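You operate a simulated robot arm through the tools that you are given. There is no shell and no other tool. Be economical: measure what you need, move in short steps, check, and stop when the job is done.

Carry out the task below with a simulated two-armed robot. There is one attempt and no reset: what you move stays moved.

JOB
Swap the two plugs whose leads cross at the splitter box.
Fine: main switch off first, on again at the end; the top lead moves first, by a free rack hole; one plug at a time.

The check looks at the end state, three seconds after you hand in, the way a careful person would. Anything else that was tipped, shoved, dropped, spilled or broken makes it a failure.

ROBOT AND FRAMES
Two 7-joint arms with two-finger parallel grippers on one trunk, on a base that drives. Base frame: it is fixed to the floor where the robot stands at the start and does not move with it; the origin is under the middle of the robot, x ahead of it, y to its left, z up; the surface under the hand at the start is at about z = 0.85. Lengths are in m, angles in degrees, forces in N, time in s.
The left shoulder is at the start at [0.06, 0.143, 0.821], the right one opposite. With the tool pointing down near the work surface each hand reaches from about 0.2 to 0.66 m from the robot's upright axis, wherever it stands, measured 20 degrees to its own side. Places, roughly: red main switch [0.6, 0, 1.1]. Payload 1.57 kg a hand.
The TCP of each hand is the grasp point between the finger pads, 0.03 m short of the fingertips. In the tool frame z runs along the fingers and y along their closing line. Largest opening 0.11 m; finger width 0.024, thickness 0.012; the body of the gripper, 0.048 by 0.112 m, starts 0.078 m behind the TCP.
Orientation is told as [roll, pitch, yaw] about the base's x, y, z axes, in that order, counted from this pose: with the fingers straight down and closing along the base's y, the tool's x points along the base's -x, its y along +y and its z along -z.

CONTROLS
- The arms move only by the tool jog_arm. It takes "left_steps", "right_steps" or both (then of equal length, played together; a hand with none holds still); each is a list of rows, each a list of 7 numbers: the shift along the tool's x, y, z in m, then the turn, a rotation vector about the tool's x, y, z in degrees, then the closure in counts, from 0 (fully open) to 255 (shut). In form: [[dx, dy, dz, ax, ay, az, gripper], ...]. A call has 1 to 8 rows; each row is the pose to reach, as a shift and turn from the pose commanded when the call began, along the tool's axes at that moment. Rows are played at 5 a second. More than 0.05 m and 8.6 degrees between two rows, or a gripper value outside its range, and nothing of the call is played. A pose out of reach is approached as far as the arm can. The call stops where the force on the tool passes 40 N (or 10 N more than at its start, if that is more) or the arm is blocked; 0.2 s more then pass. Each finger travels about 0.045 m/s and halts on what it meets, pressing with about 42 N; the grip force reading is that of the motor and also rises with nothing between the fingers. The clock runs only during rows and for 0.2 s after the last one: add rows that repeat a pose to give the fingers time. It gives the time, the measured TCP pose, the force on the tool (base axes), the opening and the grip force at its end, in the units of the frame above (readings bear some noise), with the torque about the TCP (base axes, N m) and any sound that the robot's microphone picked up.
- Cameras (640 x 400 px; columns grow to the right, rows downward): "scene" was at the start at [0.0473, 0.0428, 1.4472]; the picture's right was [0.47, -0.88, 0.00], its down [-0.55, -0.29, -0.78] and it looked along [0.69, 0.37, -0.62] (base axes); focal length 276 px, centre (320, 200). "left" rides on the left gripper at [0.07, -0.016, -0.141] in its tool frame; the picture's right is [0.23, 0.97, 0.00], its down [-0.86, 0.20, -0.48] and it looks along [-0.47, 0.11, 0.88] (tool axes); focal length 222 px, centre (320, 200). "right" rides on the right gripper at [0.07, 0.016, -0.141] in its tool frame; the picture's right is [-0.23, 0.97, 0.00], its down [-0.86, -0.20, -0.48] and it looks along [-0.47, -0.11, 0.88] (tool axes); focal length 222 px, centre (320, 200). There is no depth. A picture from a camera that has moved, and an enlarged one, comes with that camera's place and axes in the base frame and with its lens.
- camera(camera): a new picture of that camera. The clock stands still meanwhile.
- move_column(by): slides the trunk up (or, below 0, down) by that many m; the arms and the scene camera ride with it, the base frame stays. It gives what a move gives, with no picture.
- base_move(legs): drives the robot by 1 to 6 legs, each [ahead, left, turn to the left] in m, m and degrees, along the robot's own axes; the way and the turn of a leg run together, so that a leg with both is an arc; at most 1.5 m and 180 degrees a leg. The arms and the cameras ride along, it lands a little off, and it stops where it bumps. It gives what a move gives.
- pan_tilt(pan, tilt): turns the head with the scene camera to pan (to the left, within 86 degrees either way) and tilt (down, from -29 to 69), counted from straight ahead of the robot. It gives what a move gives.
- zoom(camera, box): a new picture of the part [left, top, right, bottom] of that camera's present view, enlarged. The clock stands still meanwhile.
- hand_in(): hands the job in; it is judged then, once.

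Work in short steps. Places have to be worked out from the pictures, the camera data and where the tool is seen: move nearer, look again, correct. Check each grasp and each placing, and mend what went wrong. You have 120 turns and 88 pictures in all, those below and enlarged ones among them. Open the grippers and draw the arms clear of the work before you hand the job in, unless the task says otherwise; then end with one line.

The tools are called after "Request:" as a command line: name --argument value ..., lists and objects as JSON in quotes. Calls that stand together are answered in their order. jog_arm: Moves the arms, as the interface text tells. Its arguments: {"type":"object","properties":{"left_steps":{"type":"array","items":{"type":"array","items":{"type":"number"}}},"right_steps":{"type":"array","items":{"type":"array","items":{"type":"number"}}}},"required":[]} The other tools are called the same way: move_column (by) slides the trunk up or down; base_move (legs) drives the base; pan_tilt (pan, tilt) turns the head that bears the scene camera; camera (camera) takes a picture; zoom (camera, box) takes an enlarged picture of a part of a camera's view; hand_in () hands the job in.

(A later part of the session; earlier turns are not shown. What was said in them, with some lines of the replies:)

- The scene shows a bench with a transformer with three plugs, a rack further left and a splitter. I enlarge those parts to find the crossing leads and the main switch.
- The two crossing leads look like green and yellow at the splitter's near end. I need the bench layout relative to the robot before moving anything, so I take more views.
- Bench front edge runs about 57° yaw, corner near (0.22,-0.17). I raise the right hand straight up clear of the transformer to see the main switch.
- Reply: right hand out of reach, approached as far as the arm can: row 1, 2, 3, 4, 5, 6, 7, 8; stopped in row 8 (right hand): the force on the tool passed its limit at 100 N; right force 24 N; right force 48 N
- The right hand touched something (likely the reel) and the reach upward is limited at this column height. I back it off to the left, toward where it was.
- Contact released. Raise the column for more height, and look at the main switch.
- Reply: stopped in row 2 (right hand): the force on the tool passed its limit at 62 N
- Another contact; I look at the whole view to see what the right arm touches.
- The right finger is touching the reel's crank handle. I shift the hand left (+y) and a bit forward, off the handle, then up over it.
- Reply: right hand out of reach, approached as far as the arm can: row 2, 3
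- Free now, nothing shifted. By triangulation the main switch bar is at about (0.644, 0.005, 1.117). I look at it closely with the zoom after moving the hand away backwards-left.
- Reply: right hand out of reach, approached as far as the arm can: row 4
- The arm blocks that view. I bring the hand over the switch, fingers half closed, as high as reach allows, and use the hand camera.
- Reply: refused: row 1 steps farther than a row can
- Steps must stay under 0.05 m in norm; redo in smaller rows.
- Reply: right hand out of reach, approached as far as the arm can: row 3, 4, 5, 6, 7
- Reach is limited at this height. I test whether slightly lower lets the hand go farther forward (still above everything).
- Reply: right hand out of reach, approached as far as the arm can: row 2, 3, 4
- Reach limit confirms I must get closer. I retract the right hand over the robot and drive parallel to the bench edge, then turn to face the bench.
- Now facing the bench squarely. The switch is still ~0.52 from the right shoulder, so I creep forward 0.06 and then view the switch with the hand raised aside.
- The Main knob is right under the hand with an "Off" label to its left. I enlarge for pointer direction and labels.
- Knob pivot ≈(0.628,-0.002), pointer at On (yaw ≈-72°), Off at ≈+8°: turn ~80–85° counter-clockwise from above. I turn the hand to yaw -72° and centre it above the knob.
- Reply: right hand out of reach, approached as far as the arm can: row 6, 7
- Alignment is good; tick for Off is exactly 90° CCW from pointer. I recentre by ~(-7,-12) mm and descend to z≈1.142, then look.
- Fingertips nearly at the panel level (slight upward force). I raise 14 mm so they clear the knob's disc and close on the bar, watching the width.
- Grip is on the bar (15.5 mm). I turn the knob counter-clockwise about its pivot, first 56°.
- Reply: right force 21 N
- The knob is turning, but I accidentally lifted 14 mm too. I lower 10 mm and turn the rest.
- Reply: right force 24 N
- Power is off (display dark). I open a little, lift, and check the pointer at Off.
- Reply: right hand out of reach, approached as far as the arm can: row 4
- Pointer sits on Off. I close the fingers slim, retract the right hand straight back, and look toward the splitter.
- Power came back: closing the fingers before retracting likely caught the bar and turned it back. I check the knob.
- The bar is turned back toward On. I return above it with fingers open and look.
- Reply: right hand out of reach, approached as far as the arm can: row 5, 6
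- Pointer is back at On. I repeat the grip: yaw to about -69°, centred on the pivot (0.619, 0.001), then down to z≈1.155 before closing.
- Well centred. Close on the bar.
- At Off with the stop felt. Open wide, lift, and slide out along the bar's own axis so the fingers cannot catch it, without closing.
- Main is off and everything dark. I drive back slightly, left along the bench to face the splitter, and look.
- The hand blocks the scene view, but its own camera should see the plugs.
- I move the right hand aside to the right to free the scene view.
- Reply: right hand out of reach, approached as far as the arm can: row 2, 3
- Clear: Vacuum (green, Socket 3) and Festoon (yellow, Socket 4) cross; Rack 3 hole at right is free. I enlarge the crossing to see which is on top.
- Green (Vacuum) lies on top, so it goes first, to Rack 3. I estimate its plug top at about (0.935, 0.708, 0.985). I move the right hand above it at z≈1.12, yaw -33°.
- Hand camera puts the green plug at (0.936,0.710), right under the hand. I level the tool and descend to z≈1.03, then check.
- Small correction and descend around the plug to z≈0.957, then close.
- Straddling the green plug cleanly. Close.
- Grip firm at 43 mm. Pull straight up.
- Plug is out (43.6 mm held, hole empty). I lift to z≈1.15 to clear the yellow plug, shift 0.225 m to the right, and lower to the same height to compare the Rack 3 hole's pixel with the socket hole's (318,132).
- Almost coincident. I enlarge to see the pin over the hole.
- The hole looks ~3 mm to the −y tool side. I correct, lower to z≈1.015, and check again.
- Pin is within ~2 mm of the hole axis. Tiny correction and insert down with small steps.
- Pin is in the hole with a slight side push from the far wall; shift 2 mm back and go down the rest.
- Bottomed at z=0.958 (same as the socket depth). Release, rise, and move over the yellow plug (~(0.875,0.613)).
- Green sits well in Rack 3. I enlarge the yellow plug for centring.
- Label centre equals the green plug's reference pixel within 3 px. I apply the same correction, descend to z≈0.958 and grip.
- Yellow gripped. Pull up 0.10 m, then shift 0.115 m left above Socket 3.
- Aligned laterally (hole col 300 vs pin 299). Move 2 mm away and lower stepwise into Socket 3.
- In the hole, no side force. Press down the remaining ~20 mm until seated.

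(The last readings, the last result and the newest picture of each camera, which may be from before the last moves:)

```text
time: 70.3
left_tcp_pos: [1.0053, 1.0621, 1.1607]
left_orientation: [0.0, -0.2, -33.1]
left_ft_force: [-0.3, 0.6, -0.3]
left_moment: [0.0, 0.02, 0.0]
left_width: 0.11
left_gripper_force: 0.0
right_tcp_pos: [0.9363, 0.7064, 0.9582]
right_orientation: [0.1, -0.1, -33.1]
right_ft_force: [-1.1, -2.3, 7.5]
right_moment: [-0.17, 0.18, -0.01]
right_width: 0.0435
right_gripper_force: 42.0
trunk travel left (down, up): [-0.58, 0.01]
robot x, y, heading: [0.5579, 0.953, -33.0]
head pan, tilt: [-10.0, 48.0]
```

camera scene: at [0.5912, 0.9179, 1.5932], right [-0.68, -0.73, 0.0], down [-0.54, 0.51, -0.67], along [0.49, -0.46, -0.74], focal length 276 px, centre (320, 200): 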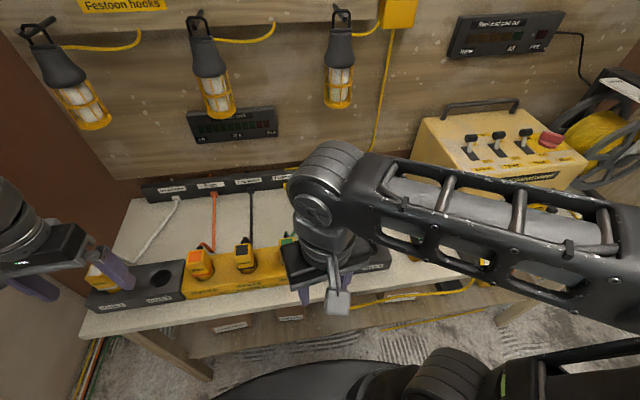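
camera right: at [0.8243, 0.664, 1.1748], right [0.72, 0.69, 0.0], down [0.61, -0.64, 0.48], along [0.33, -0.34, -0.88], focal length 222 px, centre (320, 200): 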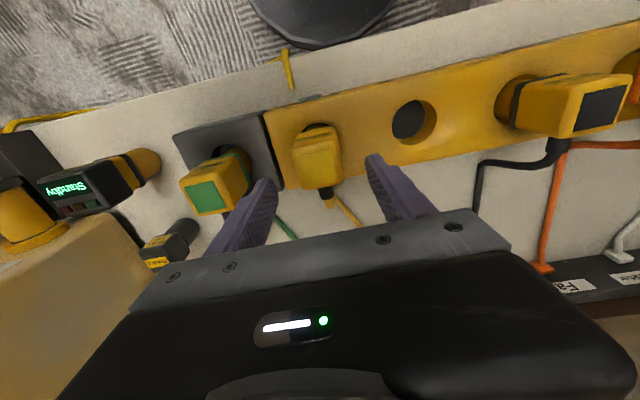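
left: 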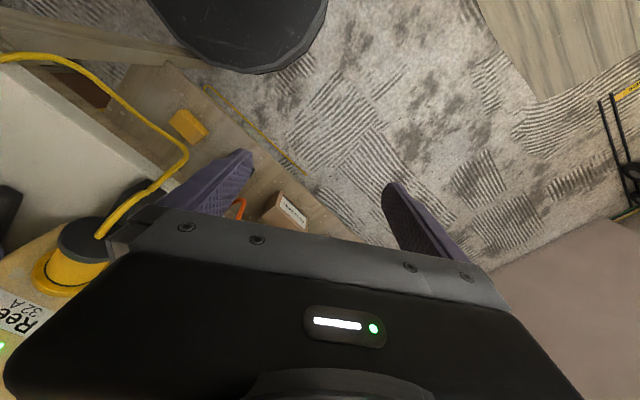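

Seated. Release, rise, go over Rack 3.

Request:
jog_arm --right_steps '[[0, 0, -0.001, 0, 0, 0, 150], [0, 0, -0.001, 0, 0, 0, 81], [0, 0, -0.001, 0, 0, 0, 81], [0, 0, -0.03, 0, 0, 0, 81], [0, 0, -0.07, 0, 0, 0, 81], [0, 0, -0.1, 0, 0, 0, 81]]'

Request:
jog_arm --right_steps '[[0, -0.045, 0, 0, 0, 0, 81], [0, -0.09, 0, 0, 0, 0, 81], [0, -0.135, 0, 0, 0, 0, 81], [0, -0.18, 0, 0, 0, 0, 81], [0.0008, -0.227, 0, 0, 0, 0, 81], [0.0008, -0.227, 0.026, 0, 0, 0, 81]]'

Request:
camera --camera "right"

```text
time: 71.7
left_tcp_pos: [1.0062, 1.0622, 1.1604]
left_orientation: [0.0, -0.1, -33.1]
left_ft_force: [-0.1, 0.4, 0.0]
left_moment: [0.04, -0.02, -0.01]
left_width: 0.1102
left_gripper_force: 0.1
right_tcp_pos: [0.9374, 0.7074, 1.0569]
right_orientation: [0.0, 0.1, -33.2]
right_ft_force: [0.0, -1.4, -0.1]
right_moment: [0.02, 0.01, 0.0]
right_width: 0.0747
right_gripper_force: 0.1
trunk travel left (down, up): [-0.58, 0.01]
robot x, y, heading: [0.5594, 0.9567, -33.0]
head pan, tilt: [-10.0, 48.0]
```

```text
time: 73.1
left_tcp_pos: [1.0069, 1.0621, 1.1592]
left_orientation: [0.0, 0.0, -33.1]
left_ft_force: [-0.1, 0.0, 0.4]
left_moment: [0.01, 0.02, -0.03]
left_width: 0.1102
left_gripper_force: 0.1
right_tcp_pos: [0.8113, 0.5166, 1.0319]
right_orientation: [0.0, 0.0, -33.0]
right_ft_force: [-0.7, -0.3, -0.4]
right_moment: [-0.01, 0.03, -0.05]
right_width: 0.075
right_gripper_force: 0.1
trunk travel left (down, up): [-0.58, 0.01]
robot x, y, heading: [0.5604, 0.9511, -32.8]
head pan, tilt: [-10.0, 48.0]
```

```text
28 pictures are left
camera right: at [0.7617, 0.5665, 1.1734], right [0.72, 0.69, 0.0], down [0.61, -0.63, 0.48], along [0.33, -0.34, -0.88], focal length 222 px, centre (320, 200)
```

right: 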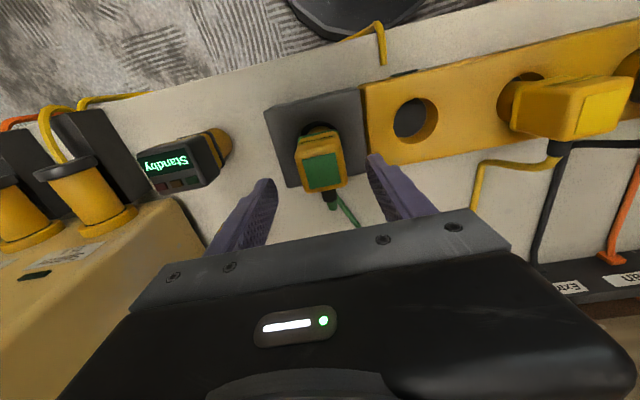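

Green plug is centred under the hand. Descend and grip.

Request:
jog_arm --right_steps '[[0, 0.001, 0.02, 0, 0, 0, 81], [0, 0.001, 0.05, 0, 0, 0, 81], [0, 0.001, 0.073, 0, 0, 0, 81], [0, 0.001, 0.073, 0, 0, 0, 120], [0, 0.001, 0.073, 0, 0, 0, 150], [0, 0.001, 0.073, 0, 0, 0, 190], [0, 0.001, 0.073, 0, 0, 0, 225], [0, 0.001, 0.073, 0, 0, 0, 225]]'

```text
time: 74.9
left_tcp_pos: [1.0067, 1.0628, 1.1601]
left_orientation: [0.0, 0.0, -33.1]
left_ft_force: [-0.1, 0.2, 0.3]
left_moment: [0.03, 0.01, 0.01]
left_width: 0.1099
left_gripper_force: 0.1
right_tcp_pos: [0.8134, 0.5174, 0.9577]
right_orientation: [0.1, 0.0, -33.1]
right_ft_force: [-0.2, 0.7, -0.6]
right_moment: [0.02, -0.01, 0.01]
right_width: 0.0436
right_gripper_force: 39.3
trunk travel left (down, up): [-0.58, 0.01]
robot x, y, heading: [0.557, 0.9552, -33.2]
head pan, tilt: [-10.0, 48.0]
```

Gripped. Pull up and shift 0.112 m left over Socket 4, then check alignment.

Request:
jog_arm --right_steps '[[0, 0, -0.015, 0, 0, 0, 225], [0, 0, -0.04, 0, 0, 0, 225], [0, 0, -0.07, 0, 0, 0, 225], [0, 0, -0.102, 0, 0, 0, 225], [0.001, 0.04, -0.102, 0, 0, 0, 225], [0.002, 0.08, -0.102, 0, 0, 0, 225], [0.002, 0.112, -0.102, 0, 0, 0, 225]]'

Request:
zoom --camera "right" --box '[250, 70, 400, 180]'

Request:
zoom --camera "scene" --box '[240, 160, 440, 300]'

```text
time: 76.5
left_tcp_pos: [1.0056, 1.0626, 1.1604]
left_orientation: [0.1, -0.2, -33.2]
left_ft_force: [-0.2, 0.3, -0.3]
left_moment: [-0.06, 0.03, -0.01]
left_width: 0.1099
left_gripper_force: 0.0
right_tcp_pos: [0.8704, 0.6153, 1.0572]
right_orientation: [0.0, 0.0, -33.1]
right_ft_force: [0.2, 0.5, -1.3]
right_moment: [0.01, 0.03, -0.01]
right_width: 0.0433
right_gripper_force: 42.3
trunk travel left (down, up): [-0.58, 0.01]
robot x, y, heading: [0.5589, 0.9528, -33.3]
head pan, tilt: [-10.0, 48.0]
```

```text
3.64 times, centred on (325, 125) of right
camera zoom: at [0.8208, 0.6668, 1.1998], right [0.72, 0.69, 0.0], down [0.61, -0.63, 0.48], along [0.33, -0.35, -0.88], focal length 808 px, centre (302, 473)
```

zoom: 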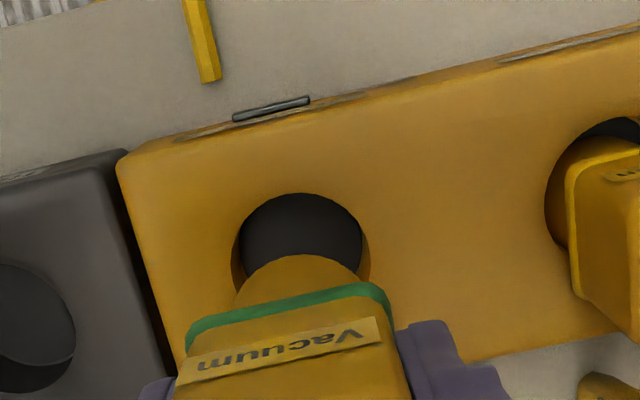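

```text
2.86 times, centred on (340, 230) of scene
camera zoom: at [0.5919, 0.9182, 1.5932], right [-0.68, -0.73, 0.0], down [-0.54, 0.51, -0.67], along [0.49, -0.46, -0.74], focal length 790 px, centre (263, 114)
```

zoom: 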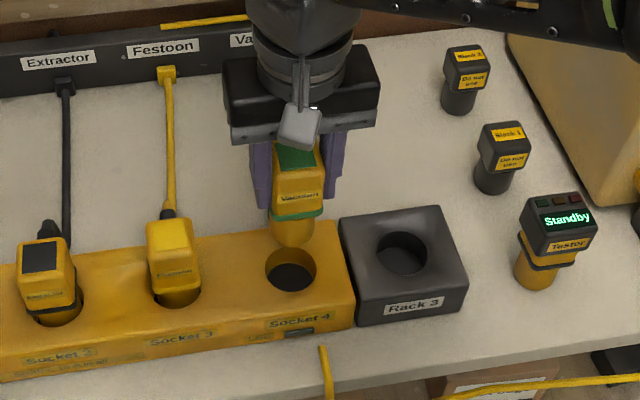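

Aligned like Socket 3 was; use 3 mm away-correction and insert.

Request:
jog_arm --right_steps '[[-0.003, 0, 0.02, 0, 0, 0, 225], [-0.003, 0, 0.04, 0, 0, 0, 225], [-0.003, 0, 0.055, 0, 0, 0, 225], [-0.003, 0, 0.07, 0, 0, 0, 225], [-0.003, 0, 0.082, 0, 0, 0, 225], [-0.002, 0, 0.091, 0, 0, 0, 225], [-0.002, 0, 0.098, 0, 0, 0, 225], [-0.002, 0, 0.1, 0, 0, 0, 225]]'

```text
time: 78.3
left_tcp_pos: [1.0064, 1.0621, 1.1609]
left_orientation: [0.0, 0.0, -33.1]
left_ft_force: [-0.4, 0.1, -0.4]
left_moment: [-0.02, -0.02, 0.0]
left_width: 0.11
left_gripper_force: 0.2
right_tcp_pos: [0.8734, 0.6131, 0.9585]
right_orientation: [0.1, 0.0, -33.1]
right_ft_force: [-0.2, 0.2, -1.7]
right_moment: [0.03, -0.01, 0.0]
right_width: 0.0433
right_gripper_force: 41.7
trunk travel left (down, up): [-0.58, 0.01]
robot x, y, heading: [0.5555, 0.9534, -33.1]
head pan, tilt: [-10.0, 48.0]
```

Not yet touching bottom; press 3 mm further, then release and rise.

Request:
jog_arm --right_steps '[[0, 0, 0.002, 0, 0, 0, 225], [0, 0, 0.003, 0, 0, 0, 225], [0, 0, 0.003, 0, 0, 0, 225]]'

Request:
jog_arm --right_steps '[[0, 0, -0.001, 0, 0, 0, 150], [0, 0, -0.001, 0, 0, 0, 81], [0, 0, -0.001, 0, 0, 0, 81], [0, 0, -0.03, 0, 0, 0, 81], [0, 0, -0.07, 0, 0, 0, 81], [0, 0, -0.11, 0, 0, 0, 81], [0, 0, -0.155, 0, 0, 0, 81], [0, 0, -0.2, 0, 0, 0, 81]]'

Request:
zoom --camera "scene" --box '[80, 160, 440, 360]'

```text
time: 79.1
left_tcp_pos: [1.0041, 1.0629, 1.1614]
left_orientation: [0.0, -0.1, -33.0]
left_ft_force: [-0.3, -0.2, 0.4]
left_moment: [-0.01, 0.0, 0.03]
left_width: 0.1098
left_gripper_force: 0.0
right_tcp_pos: [0.8725, 0.6135, 0.9576]
right_orientation: [0.1, -0.2, -33.1]
right_ft_force: [-3.1, -4.3, 20.1]
right_moment: [-0.21, 0.43, 0.03]
right_width: 0.0435
right_gripper_force: 41.8
trunk travel left (down, up): [-0.58, 0.01]
robot x, y, heading: [0.5589, 0.9514, -33.0]
head pan, tilt: [-10.0, 48.0]
```

```text
time: 80.9
left_tcp_pos: [1.0051, 1.0619, 1.1591]
left_orientation: [0.0, 0.0, -33.0]
left_ft_force: [0.1, 0.0, 0.8]
left_moment: [0.01, 0.0, -0.02]
left_width: 0.1101
left_gripper_force: 0.0
right_tcp_pos: [0.8708, 0.6147, 1.1579]
right_orientation: [0.0, 0.0, -33.1]
right_ft_force: [-1.2, -0.3, -0.4]
right_moment: [-0.01, 0.02, 0.01]
right_width: 0.0749
right_gripper_force: 0.1
trunk travel left (down, up): [-0.58, 0.01]
robot x, y, heading: [0.5612, 0.9545, -33.1]
head pan, tilt: [-10.0, 48.0]
```

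```text
1.78 times, centred on (260, 260) of scene
camera zoom: at [0.5909, 0.9181, 1.5932], right [-0.68, -0.73, 0.0], down [-0.54, 0.51, -0.67], along [0.49, -0.46, -0.74], focal length 491 px, centre (427, 93)
```

zoom: 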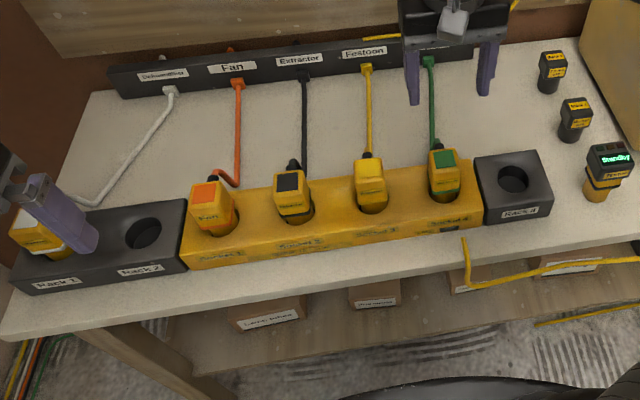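

Swap done: Festoon in Socket 3, Vacuum in Socket 4, leads uncrossed. Retract the hand toward the robot and drive back to the transformer.

Request:
jog_arm --right_steps '[[0.045, 0, 0, 0, 0, 0, 81], [0.09, 0, 0, 0, 0, 0, 81], [0.135, 0, 0, 0, 0, 0, 81], [0.18, 0.01, 0, 0, 0, 0, 81], [0.21, 0.03, 0, 0, 0, 0, 81]]'

Request:
base_move --legs '[[0, -0.736, 0], [0.086, 0, 0]]'

Request:
pan_tilt --pan -10 --tilt 45

Request:
camera --camera "scene"

```text
time: 82.1
left_tcp_pos: [1.006, 1.0627, 1.1601]
left_orientation: [0.0, -0.1, -33.0]
left_ft_force: [-0.6, 1.1, -0.7]
left_moment: [-0.03, 0.01, 0.04]
left_width: 0.11
left_gripper_force: 0.1
right_tcp_pos: [0.7136, 0.7518, 1.1552]
right_orientation: [0.1, 0.0, -33.2]
right_ft_force: [-0.6, -0.5, -0.8]
right_moment: [0.0, -0.01, 0.05]
right_width: 0.0749
right_gripper_force: 0.2
trunk travel left (down, up): [-0.58, 0.01]
robot x, y, heading: [0.5583, 0.9529, -32.8]
head pan, tilt: [-10.0, 48.0]
```

```text
time: 86.8
left_tcp_pos: [0.6689, 0.389, 1.1602]
left_orientation: [-0.1, 0.1, -32.4]
left_ft_force: [-0.5, 0.8, 0.7]
left_moment: [-0.01, 0.03, 0.0]
left_width: 0.1099
left_gripper_force: 0.1
right_tcp_pos: [0.3804, 0.0738, 1.1551]
right_orientation: [0.1, -0.1, -32.3]
right_ft_force: [-0.4, -0.2, -1.0]
right_moment: [0.04, 0.04, 0.0]
right_width: 0.0751
right_gripper_force: 0.2
trunk travel left (down, up): [-0.58, 0.01]
robot x, y, heading: [0.2207, 0.2714, -32.1]
head pan, tilt: [-10.0, 48.0]
```

```text
time: 87.5
left_tcp_pos: [0.6674, 0.3904, 1.1604]
left_orientation: [0.0, -0.1, -32.2]
left_ft_force: [0.9, -0.6, 0.0]
left_moment: [0.04, -0.04, 0.0]
left_width: 0.1102
left_gripper_force: 0.0
right_tcp_pos: [0.3792, 0.076, 1.1548]
right_orientation: [0.1, -0.2, -32.3]
right_ft_force: [-1.1, -0.4, 0.5]
right_moment: [0.02, -0.02, -0.01]
right_width: 0.0751
right_gripper_force: 0.0
trunk travel left (down, up): [-0.58, 0.01]
robot x, y, heading: [0.2185, 0.2745, -32.2]
head pan, tilt: [-10.0, 45.0]
```

```text
24 pictures are left
camera scene: at [0.2565, 0.2383, 1.5974], right [-0.67, -0.74, 0.0], down [-0.52, 0.48, -0.71], along [0.52, -0.48, -0.71], focal length 276 px, centre (320, 200)
```

scene: 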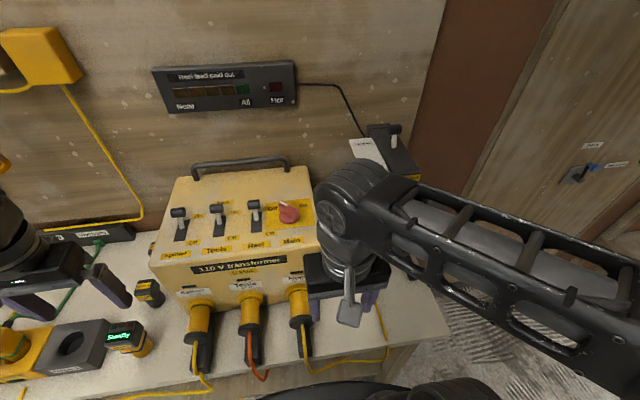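

Knob still at Off. I reverse my exit path: to (0.548,-0.022,1.175) with yaw ≈+18°, fingers 54 mm open.

Request:
jog_arm --right_steps '[[-0.03, 0, -0.005, 0, 0, -7, 130], [-0.06, 0, -0.012, 0, 0, -14, 130], [-0.09, 0, -0.02, 0, 0, -21, 130], [-0.12, 0, -0.02, 0, 0, -28, 130], [-0.145, 0.002, -0.02, 0, 0, -35, 130], [-0.17, 0.005, -0.02, 0, 0, -42, 130], [-0.195, 0.0075, -0.02, 0, 0, -50, 130]]'

Request:
camera --camera "right"

```text
time: 89.0
left_tcp_pos: [0.6676, 0.3889, 1.1604]
left_orientation: [0.1, 0.0, -32.3]
left_ft_force: [-0.1, -0.9, -0.9]
left_moment: [0.01, -0.01, -0.01]
left_width: 0.1099
left_gripper_force: 0.0
right_tcp_pos: [0.548, -0.0248, 1.176]
right_orientation: [0.0, -0.3, 17.8]
right_ft_force: [-0.3, -0.7, 0.1]
right_moment: [0.02, 0.0, -0.04]
right_width: 0.054
right_gripper_force: 0.0
trunk travel left (down, up): [-0.58, 0.01]
robot x, y, heading: [0.2205, 0.2729, -32.2]
head pan, tilt: [-10.0, 45.0]
```

```text
23 pictures are left
camera right: at [0.4761, -0.0314, 1.3173], right [-0.08, 1.0, 0.0], down [0.87, 0.07, 0.48], along [0.48, 0.04, -0.88], focal length 222 px, centre (320, 200)
```

right: 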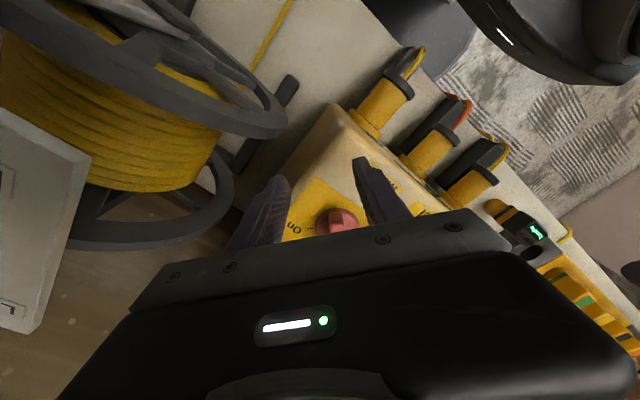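

Slide forward along the bar axis over the knob, then look before lowering.

Request:
jog_arm --right_steps '[[-0.025, 0.001, 0, 0, 0, 0, 130], [-0.05, 0.002, 0, 0, 0, 0, 130], [-0.075, 0.002, 0, 0, 0, 0, 130]]'

Request:
zoom --camera "right" --box '[220, 120, 420, 245]'

```text
time: 89.8
left_tcp_pos: [0.6685, 0.3894, 1.1594]
left_orientation: [0.0, 0.0, -32.2]
left_ft_force: [-0.1, -0.2, 0.8]
left_moment: [0.01, 0.01, 0.02]
left_width: 0.1101
left_gripper_force: 0.0
right_tcp_pos: [0.6155, 0.0028, 1.159]
right_orientation: [0.0, -0.3, 17.7]
right_ft_force: [0.7, 0.3, 0.1]
right_moment: [0.01, 0.0, -0.01]
right_width: 0.0536
right_gripper_force: 0.0
right hand out of reach, approached as far as the arm can: row 1, 2, 3
trunk travel left (down, up): [-0.58, 0.01]
robot x, y, heading: [0.2207, 0.2745, -32.3]
head pan, tilt: [-10.0, 45.0]
```

```text
3.20 times, centred on (320, 182) of right
camera zoom: at [0.5433, -0.0035, 1.3006], right [-0.08, 1.0, 0.0], down [0.87, 0.07, 0.48], along [0.48, 0.04, -0.88], focal length 711 px, centre (320, 256)
```

zoom: 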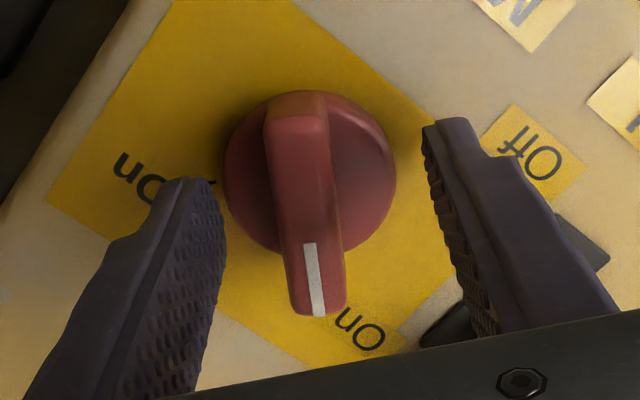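

Aligned. Nudge 3 mm forward, 3 mm down, and close on the bar.

Request:
jog_arm --right_steps '[[-0.004, -0.002, 0.004, 0, 0, 0, 130], [-0.004, -0.002, 0.004, 0, 0, 0, 190], [-0.004, -0.002, 0.004, 0, 0, 0, 225], [-0.004, -0.002, 0.004, 0, 0, 0, 240], [-0.004, -0.002, 0.004, 0, 0, 0, 245]]'

```text
time: 91.0
left_tcp_pos: [0.6687, 0.3895, 1.1604]
left_orientation: [0.1, 0.0, -32.3]
left_ft_force: [0.4, -0.2, 0.0]
left_moment: [0.01, -0.01, 0.02]
left_width: 0.1099
left_gripper_force: 0.1
right_tcp_pos: [0.6188, -0.0008, 1.1562]
right_orientation: [0.0, -0.1, 17.6]
right_ft_force: [2.6, -7.8, 3.7]
right_moment: [0.17, 0.17, -0.55]
right_width: 0.0172
right_gripper_force: 28.1
trunk travel left (down, up): [-0.58, 0.01]
robot x, y, heading: [0.2207, 0.277, -32.4]
head pan, tilt: [-10.0, 45.0]
```

Gripped (17 mm). Turn clockwise by ~88° about the pivot.

Request:
jog_arm --right_steps '[[0, 0, 0, 0, 0, 8, 245], [0, 0, 0, 0, 0, 16, 245], [0, 0, 0, 0, 0, 24, 245], [0, 0, 0, 0, 0, 32, 245], [0, 0, 0, 0, 0, 40, 245], [0, 0, 0, 0, 0, 48, 245], [0, 0, 0, 0, 0, 56, 245], [0, 0, 0, 0, 0, 64, 245]]'

Request:
jog_arm --right_steps '[[0, 0, 0, 0, 0, 8, 245], [0, 0, 0, 0, 0, 16, 245], [0, 0, 0, 0, 0, 24, 245], [0, 0, 0, 0, 0, 26, 245]]'

Request:
zoom --camera "right" --box '[220, 120, 420, 245]'

Request:
camera --camera "scene"

```text
time: 92.8
left_tcp_pos: [0.6695, 0.3874, 1.1609]
left_orientation: [0.1, -0.1, -32.3]
left_ft_force: [0.6, -0.3, 0.6]
left_moment: [0.02, -0.01, 0.0]
left_width: 0.1102
left_gripper_force: 0.1
right_tcp_pos: [0.6194, 0.0001, 1.1547]
right_orientation: [0.0, -0.1, -46.5]
right_ft_force: [14.4, -16.7, 6.1]
right_moment: [-0.64, -0.06, 0.03]
right_width: 0.0147
right_gripper_force: 31.4
trunk travel left (down, up): [-0.58, 0.01]
robot x, y, heading: [0.2216, 0.2717, -32.3]
head pan, tilt: [-10.0, 45.0]
```

```text
time: 93.8
left_tcp_pos: [0.6683, 0.3875, 1.1596]
left_orientation: [0.1, 0.0, -32.3]
left_ft_force: [-0.4, -0.1, 1.0]
left_moment: [0.0, 0.01, 0.01]
left_width: 0.1102
left_gripper_force: 0.0
right_tcp_pos: [0.6195, 0.0013, 1.1556]
right_orientation: [0.1, 0.1, -72.4]
right_ft_force: [13.1, -15.2, 6.3]
right_moment: [-0.44, 0.13, -0.03]
right_width: 0.0148
right_gripper_force: 31.1
trunk travel left (down, up): [-0.58, 0.01]
robot x, y, heading: [0.2182, 0.272, -32.3]
head pan, tilt: [-10.0, 45.0]
```

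```text
3.20 times, centred on (320, 182) of right
camera zoom: at [0.6134, 0.0718, 1.2973], right [1.0, 0.08, 0.0], down [0.07, -0.88, 0.48], along [0.04, -0.48, -0.88], focal length 711 px, centre (320, 256)
```

zoom: 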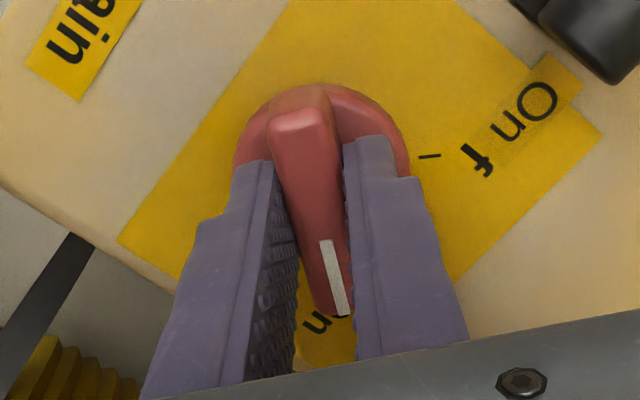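

```text
20 pictures are left
camera scene: at [0.2588, 0.2358, 1.5974], right [-0.67, -0.74, 0.0], down [-0.52, 0.48, -0.71], along [0.52, -0.48, -0.71], focal length 276 px, centre (320, 200)
```

scene: 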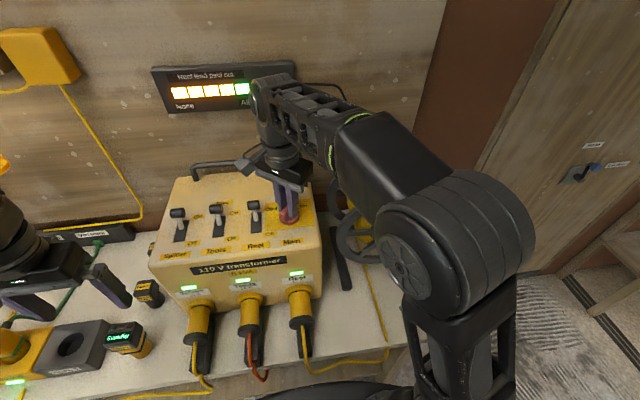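

Power is on, but the pointer looks ~12° short of the On mark. Turn another 14°.

Request:
jog_arm --right_steps '[[0, 0, 0, 0, 0, 7, 245], [0, 0, 0, 0, 0, 14, 245], [0, 0, 0, 0, 0, 14, 245]]'

Request:
zoom --camera "right" --box '[220, 120, 420, 245]'

```text
time: 94.7
left_tcp_pos: [0.6693, 0.3883, 1.16]
left_orientation: [0.0, 0.1, -32.3]
left_ft_force: [0.1, 0.3, -0.1]
left_moment: [0.01, 0.01, -0.02]
left_width: 0.1099
left_gripper_force: 0.1
right_tcp_pos: [0.6209, 0.0015, 1.1548]
right_orientation: [-0.1, 0.0, -86.3]
right_ft_force: [11.6, -11.8, 6.3]
right_moment: [-0.62, 0.14, 0.89]
right_width: 0.0178
right_gripper_force: 32.0
trunk travel left (down, up): [-0.58, 0.01]
robot x, y, heading: [0.2235, 0.2711, -32.4]
head pan, tilt: [-10.0, 45.0]
```

```text
3.20 times, centred on (320, 182) of right
camera zoom: at [0.6309, 0.0722, 1.2972], right [0.99, -0.16, 0.0], down [-0.14, -0.87, 0.48], along [-0.08, -0.47, -0.88], focal length 711 px, centre (320, 256)
```

zoom: 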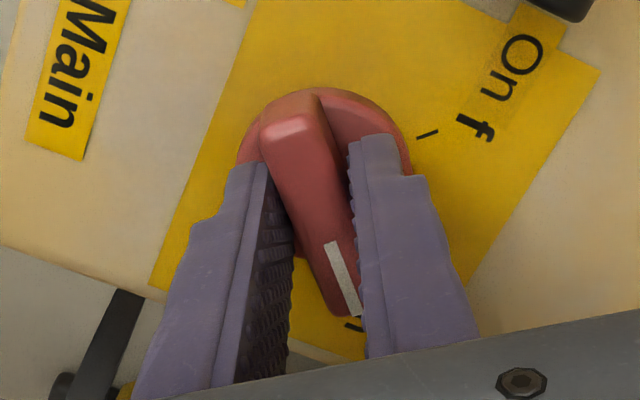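

Stop torque felt and the pointer meets the On tick. Open, align with the bar, lift, and slide off along the bar toward its tail end, staying open.

Request:
jog_arm --right_steps '[[0, 0, 0, 0, 0, 0, 170], [0, 0, 0, 0, 0, 0, 140], [0, 0, 0, 0, 0, -7, 140], [0, 0, -0.008, 0, 0, -14, 140], [0, 0, -0.016, 0, 0, -14, 140], [0.0218, -0.0055, -0.018, 0, 0, -14, 140], [0.0436, -0.0111, -0.02, 0, 0, -14, 140]]'

Request:
zoom --camera "right" --box '[220, 120, 420, 245]'

```text
time: 96.2
left_tcp_pos: [0.6664, 0.3914, 1.1592]
left_orientation: [0.0, -0.1, -32.3]
left_ft_force: [0.0, 0.4, -0.3]
left_moment: [0.02, 0.05, 0.0]
left_width: 0.1102
left_gripper_force: 0.1
right_tcp_pos: [0.6012, 0.0464, 1.1676]
right_orientation: [0.3, -0.1, -72.3]
right_ft_force: [0.3, -0.2, -0.2]
right_moment: [-0.04, -0.02, 0.0]
right_width: 0.0494
right_gripper_force: 0.0
right hand out of reach, approached as far as the arm can: row 4, 5, 6, 7
trunk travel left (down, up): [-0.58, 0.01]
robot x, y, heading: [0.2207, 0.2753, -32.2]
head pan, tilt: [-10.0, 45.0]
```

```text
3.20 times, centred on (320, 182) of right
camera zoom: at [0.5939, 0.117, 1.3081], right [1.0, 0.08, 0.01], down [0.07, -0.88, 0.48], along [0.04, -0.48, -0.88], focal length 711 px, centre (320, 256)
```

zoom: 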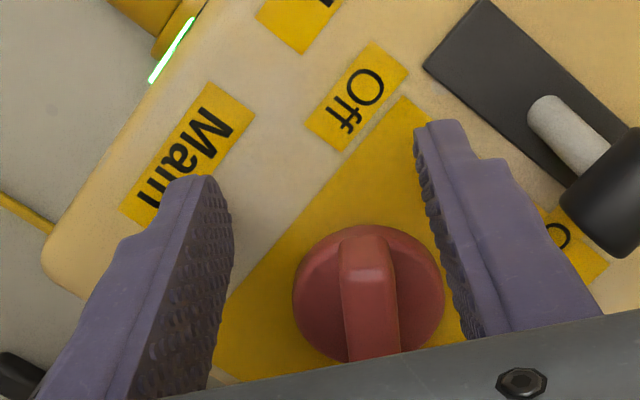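

Clear of knob and lever. Retreat straight back to the robot.

Request:
jog_arm --right_steps '[[0.026, -0.021, 0, 0, 0, 0, 140], [0.052, -0.042, 0, 0, 0, -8, 140], [0.078, -0.063, 0, 0, 0, -16, 140], [0.104, -0.085, 0, 0, 0, -24, 140], [0.13, -0.107, 0, 0, 0, -32, 140], [0.154, -0.127, 0, 0, 0, -39, 140]]'

Request:
base_move --legs '[[-0.15, 0, 0]]'

Request:
jog_arm --right_steps '[[0.0, 0, 0, 0, 0, 0, 60], [0.0, 0, 0, 0, 0, 0, 0], [0.0, 0, 0, 0, 0, 0, 0]]'

Request:
pan_tilt --pan 10 --tilt 30

Request:
camera --camera "scene"

```text
time: 97.7
left_tcp_pos: [0.6669, 0.3909, 1.1598]
left_orientation: [-0.1, -0.1, -32.3]
left_ft_force: [-0.6, 0.3, -0.4]
left_moment: [-0.05, -0.03, 0.03]
left_width: 0.1102
left_gripper_force: 0.1
right_tcp_pos: [0.4329, 0.1535, 1.1671]
right_orientation: [0.1, 0.0, -33.1]
right_ft_force: [0.1, -0.3, -0.1]
right_moment: [-0.03, -0.02, 0.02]
right_width: 0.0497
right_gripper_force: 0.1
trunk travel left (down, up): [-0.58, 0.01]
robot x, y, heading: [0.2185, 0.2767, -32.4]
head pan, tilt: [-10.0, 45.0]
```

```text
time: 99.0
left_tcp_pos: [0.5409, 0.47, 1.16]
left_orientation: [0.1, 0.0, -32.4]
left_ft_force: [-0.6, 0.9, 0.3]
left_moment: [-0.02, -0.04, -0.01]
left_width: 0.11
left_gripper_force: 0.0
right_tcp_pos: [0.3071, 0.235, 1.1657]
right_orientation: [0.1, 0.0, -33.3]
right_ft_force: [-0.2, 0.6, -0.1]
right_moment: [0.0, -0.03, -0.01]
right_width: 0.0498
right_gripper_force: 0.1
trunk travel left (down, up): [-0.58, 0.01]
robot x, y, heading: [0.0962, 0.3517, -32.5]
head pan, tilt: [-10.0, 45.0]
```

```text
time: 99.8
left_tcp_pos: [0.5428, 0.4686, 1.1602]
left_orientation: [0.0, 0.0, -32.4]
left_ft_force: [-1.0, 0.9, -0.7]
left_moment: [0.0, -0.01, 0.01]
left_width: 0.1099
left_gripper_force: 0.0
right_tcp_pos: [0.3091, 0.2326, 1.1669]
right_orientation: [0.1, 0.0, -33.3]
right_ft_force: [-0.4, 0.6, 0.6]
right_moment: [-0.01, -0.02, 0.03]
right_width: 0.1096
right_gripper_force: 0.0
trunk travel left (down, up): [-0.58, 0.01]
robot x, y, heading: [0.0986, 0.3515, -32.2]
head pan, tilt: [-10.0, 45.0]
```

```text
time: 100.7
left_tcp_pos: [0.5419, 0.4699, 1.1601]
left_orientation: [0.0, -0.1, -32.3]
left_ft_force: [-1.3, -0.3, -1.8]
left_moment: [0.01, 0.03, 0.01]
left_width: 0.1099
left_gripper_force: 0.1
right_tcp_pos: [0.3087, 0.2334, 1.1656]
right_orientation: [0.0, 0.1, -33.3]
right_ft_force: [-0.2, -0.1, -0.5]
right_moment: [0.02, 0.02, 0.01]
right_width: 0.11
right_gripper_force: 0.0
trunk travel left (down, up): [-0.58, 0.01]
robot x, y, heading: [0.0952, 0.3559, -32.1]
head pan, tilt: [10.0, 30.0]
```

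```text
17 pictures are left
camera scene: at [0.155, 0.3378, 1.62], right [-0.38, -0.92, 0.0], down [-0.46, 0.19, -0.87], along [0.8, -0.33, -0.5], focal length 276 px, centre (320, 200)
```

scene: 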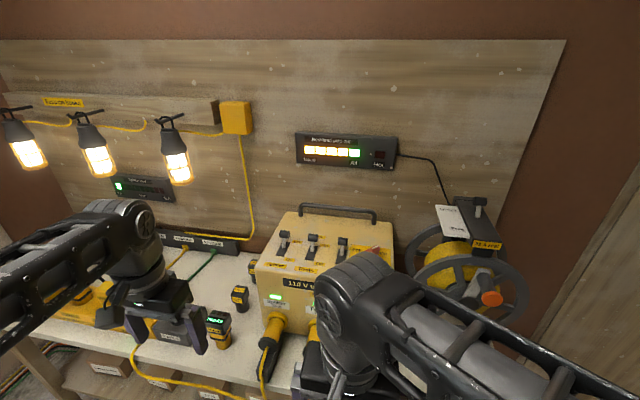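

Lamps and display are live again. One last check of knob and bench.

Request:
zoom --camera "scene" --box '[240, 190, 540, 350]'

Request:
zoom --camera "scene" --box '[0, 80, 280, 380]'

```text
2.13 times, centred on (390, 270) of scene
camera zoom: at [0.155, 0.3378, 1.62], right [-0.38, -0.92, 0.0], down [-0.46, 0.19, -0.87], along [0.8, -0.33, -0.5], focal length 590 px, centre (171, 51)
```

zoom: 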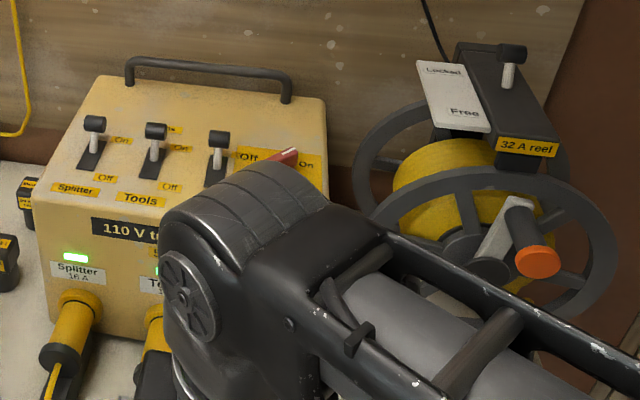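

```text
1.33 times, centred on (140, 230) of scene
camera zoom: at [0.155, 0.3378, 1.62], right [-0.38, -0.92, 0.0], down [-0.46, 0.19, -0.87], along [0.8, -0.33, -0.5], focal length 369 px, centre (560, 160)
```

zoom: 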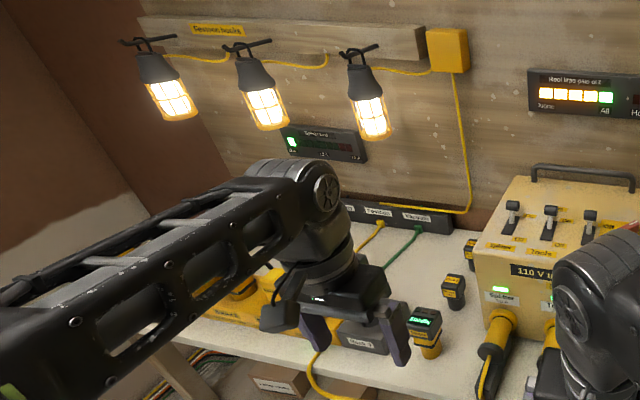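

Everything is live, the knob points to On, nothing else is shifted, and both grippers are open and clear. Handing in.

Request:
hand_in

```text
The job is handed in.
```

The swap is done and handed in: the Festoon plug is now in Socket 3 and the Vacuum plug in Socket 4, their leads no longer cross, and the main switch is back on. While backing off after the first switch-off I accidentally turned the main switch on again; I switched it off a second time before touching any plug. Early on, the right hand pressed on the reel's crank handle (up to 100 N); the handle shows no clear movement and the reel display still reads "All".
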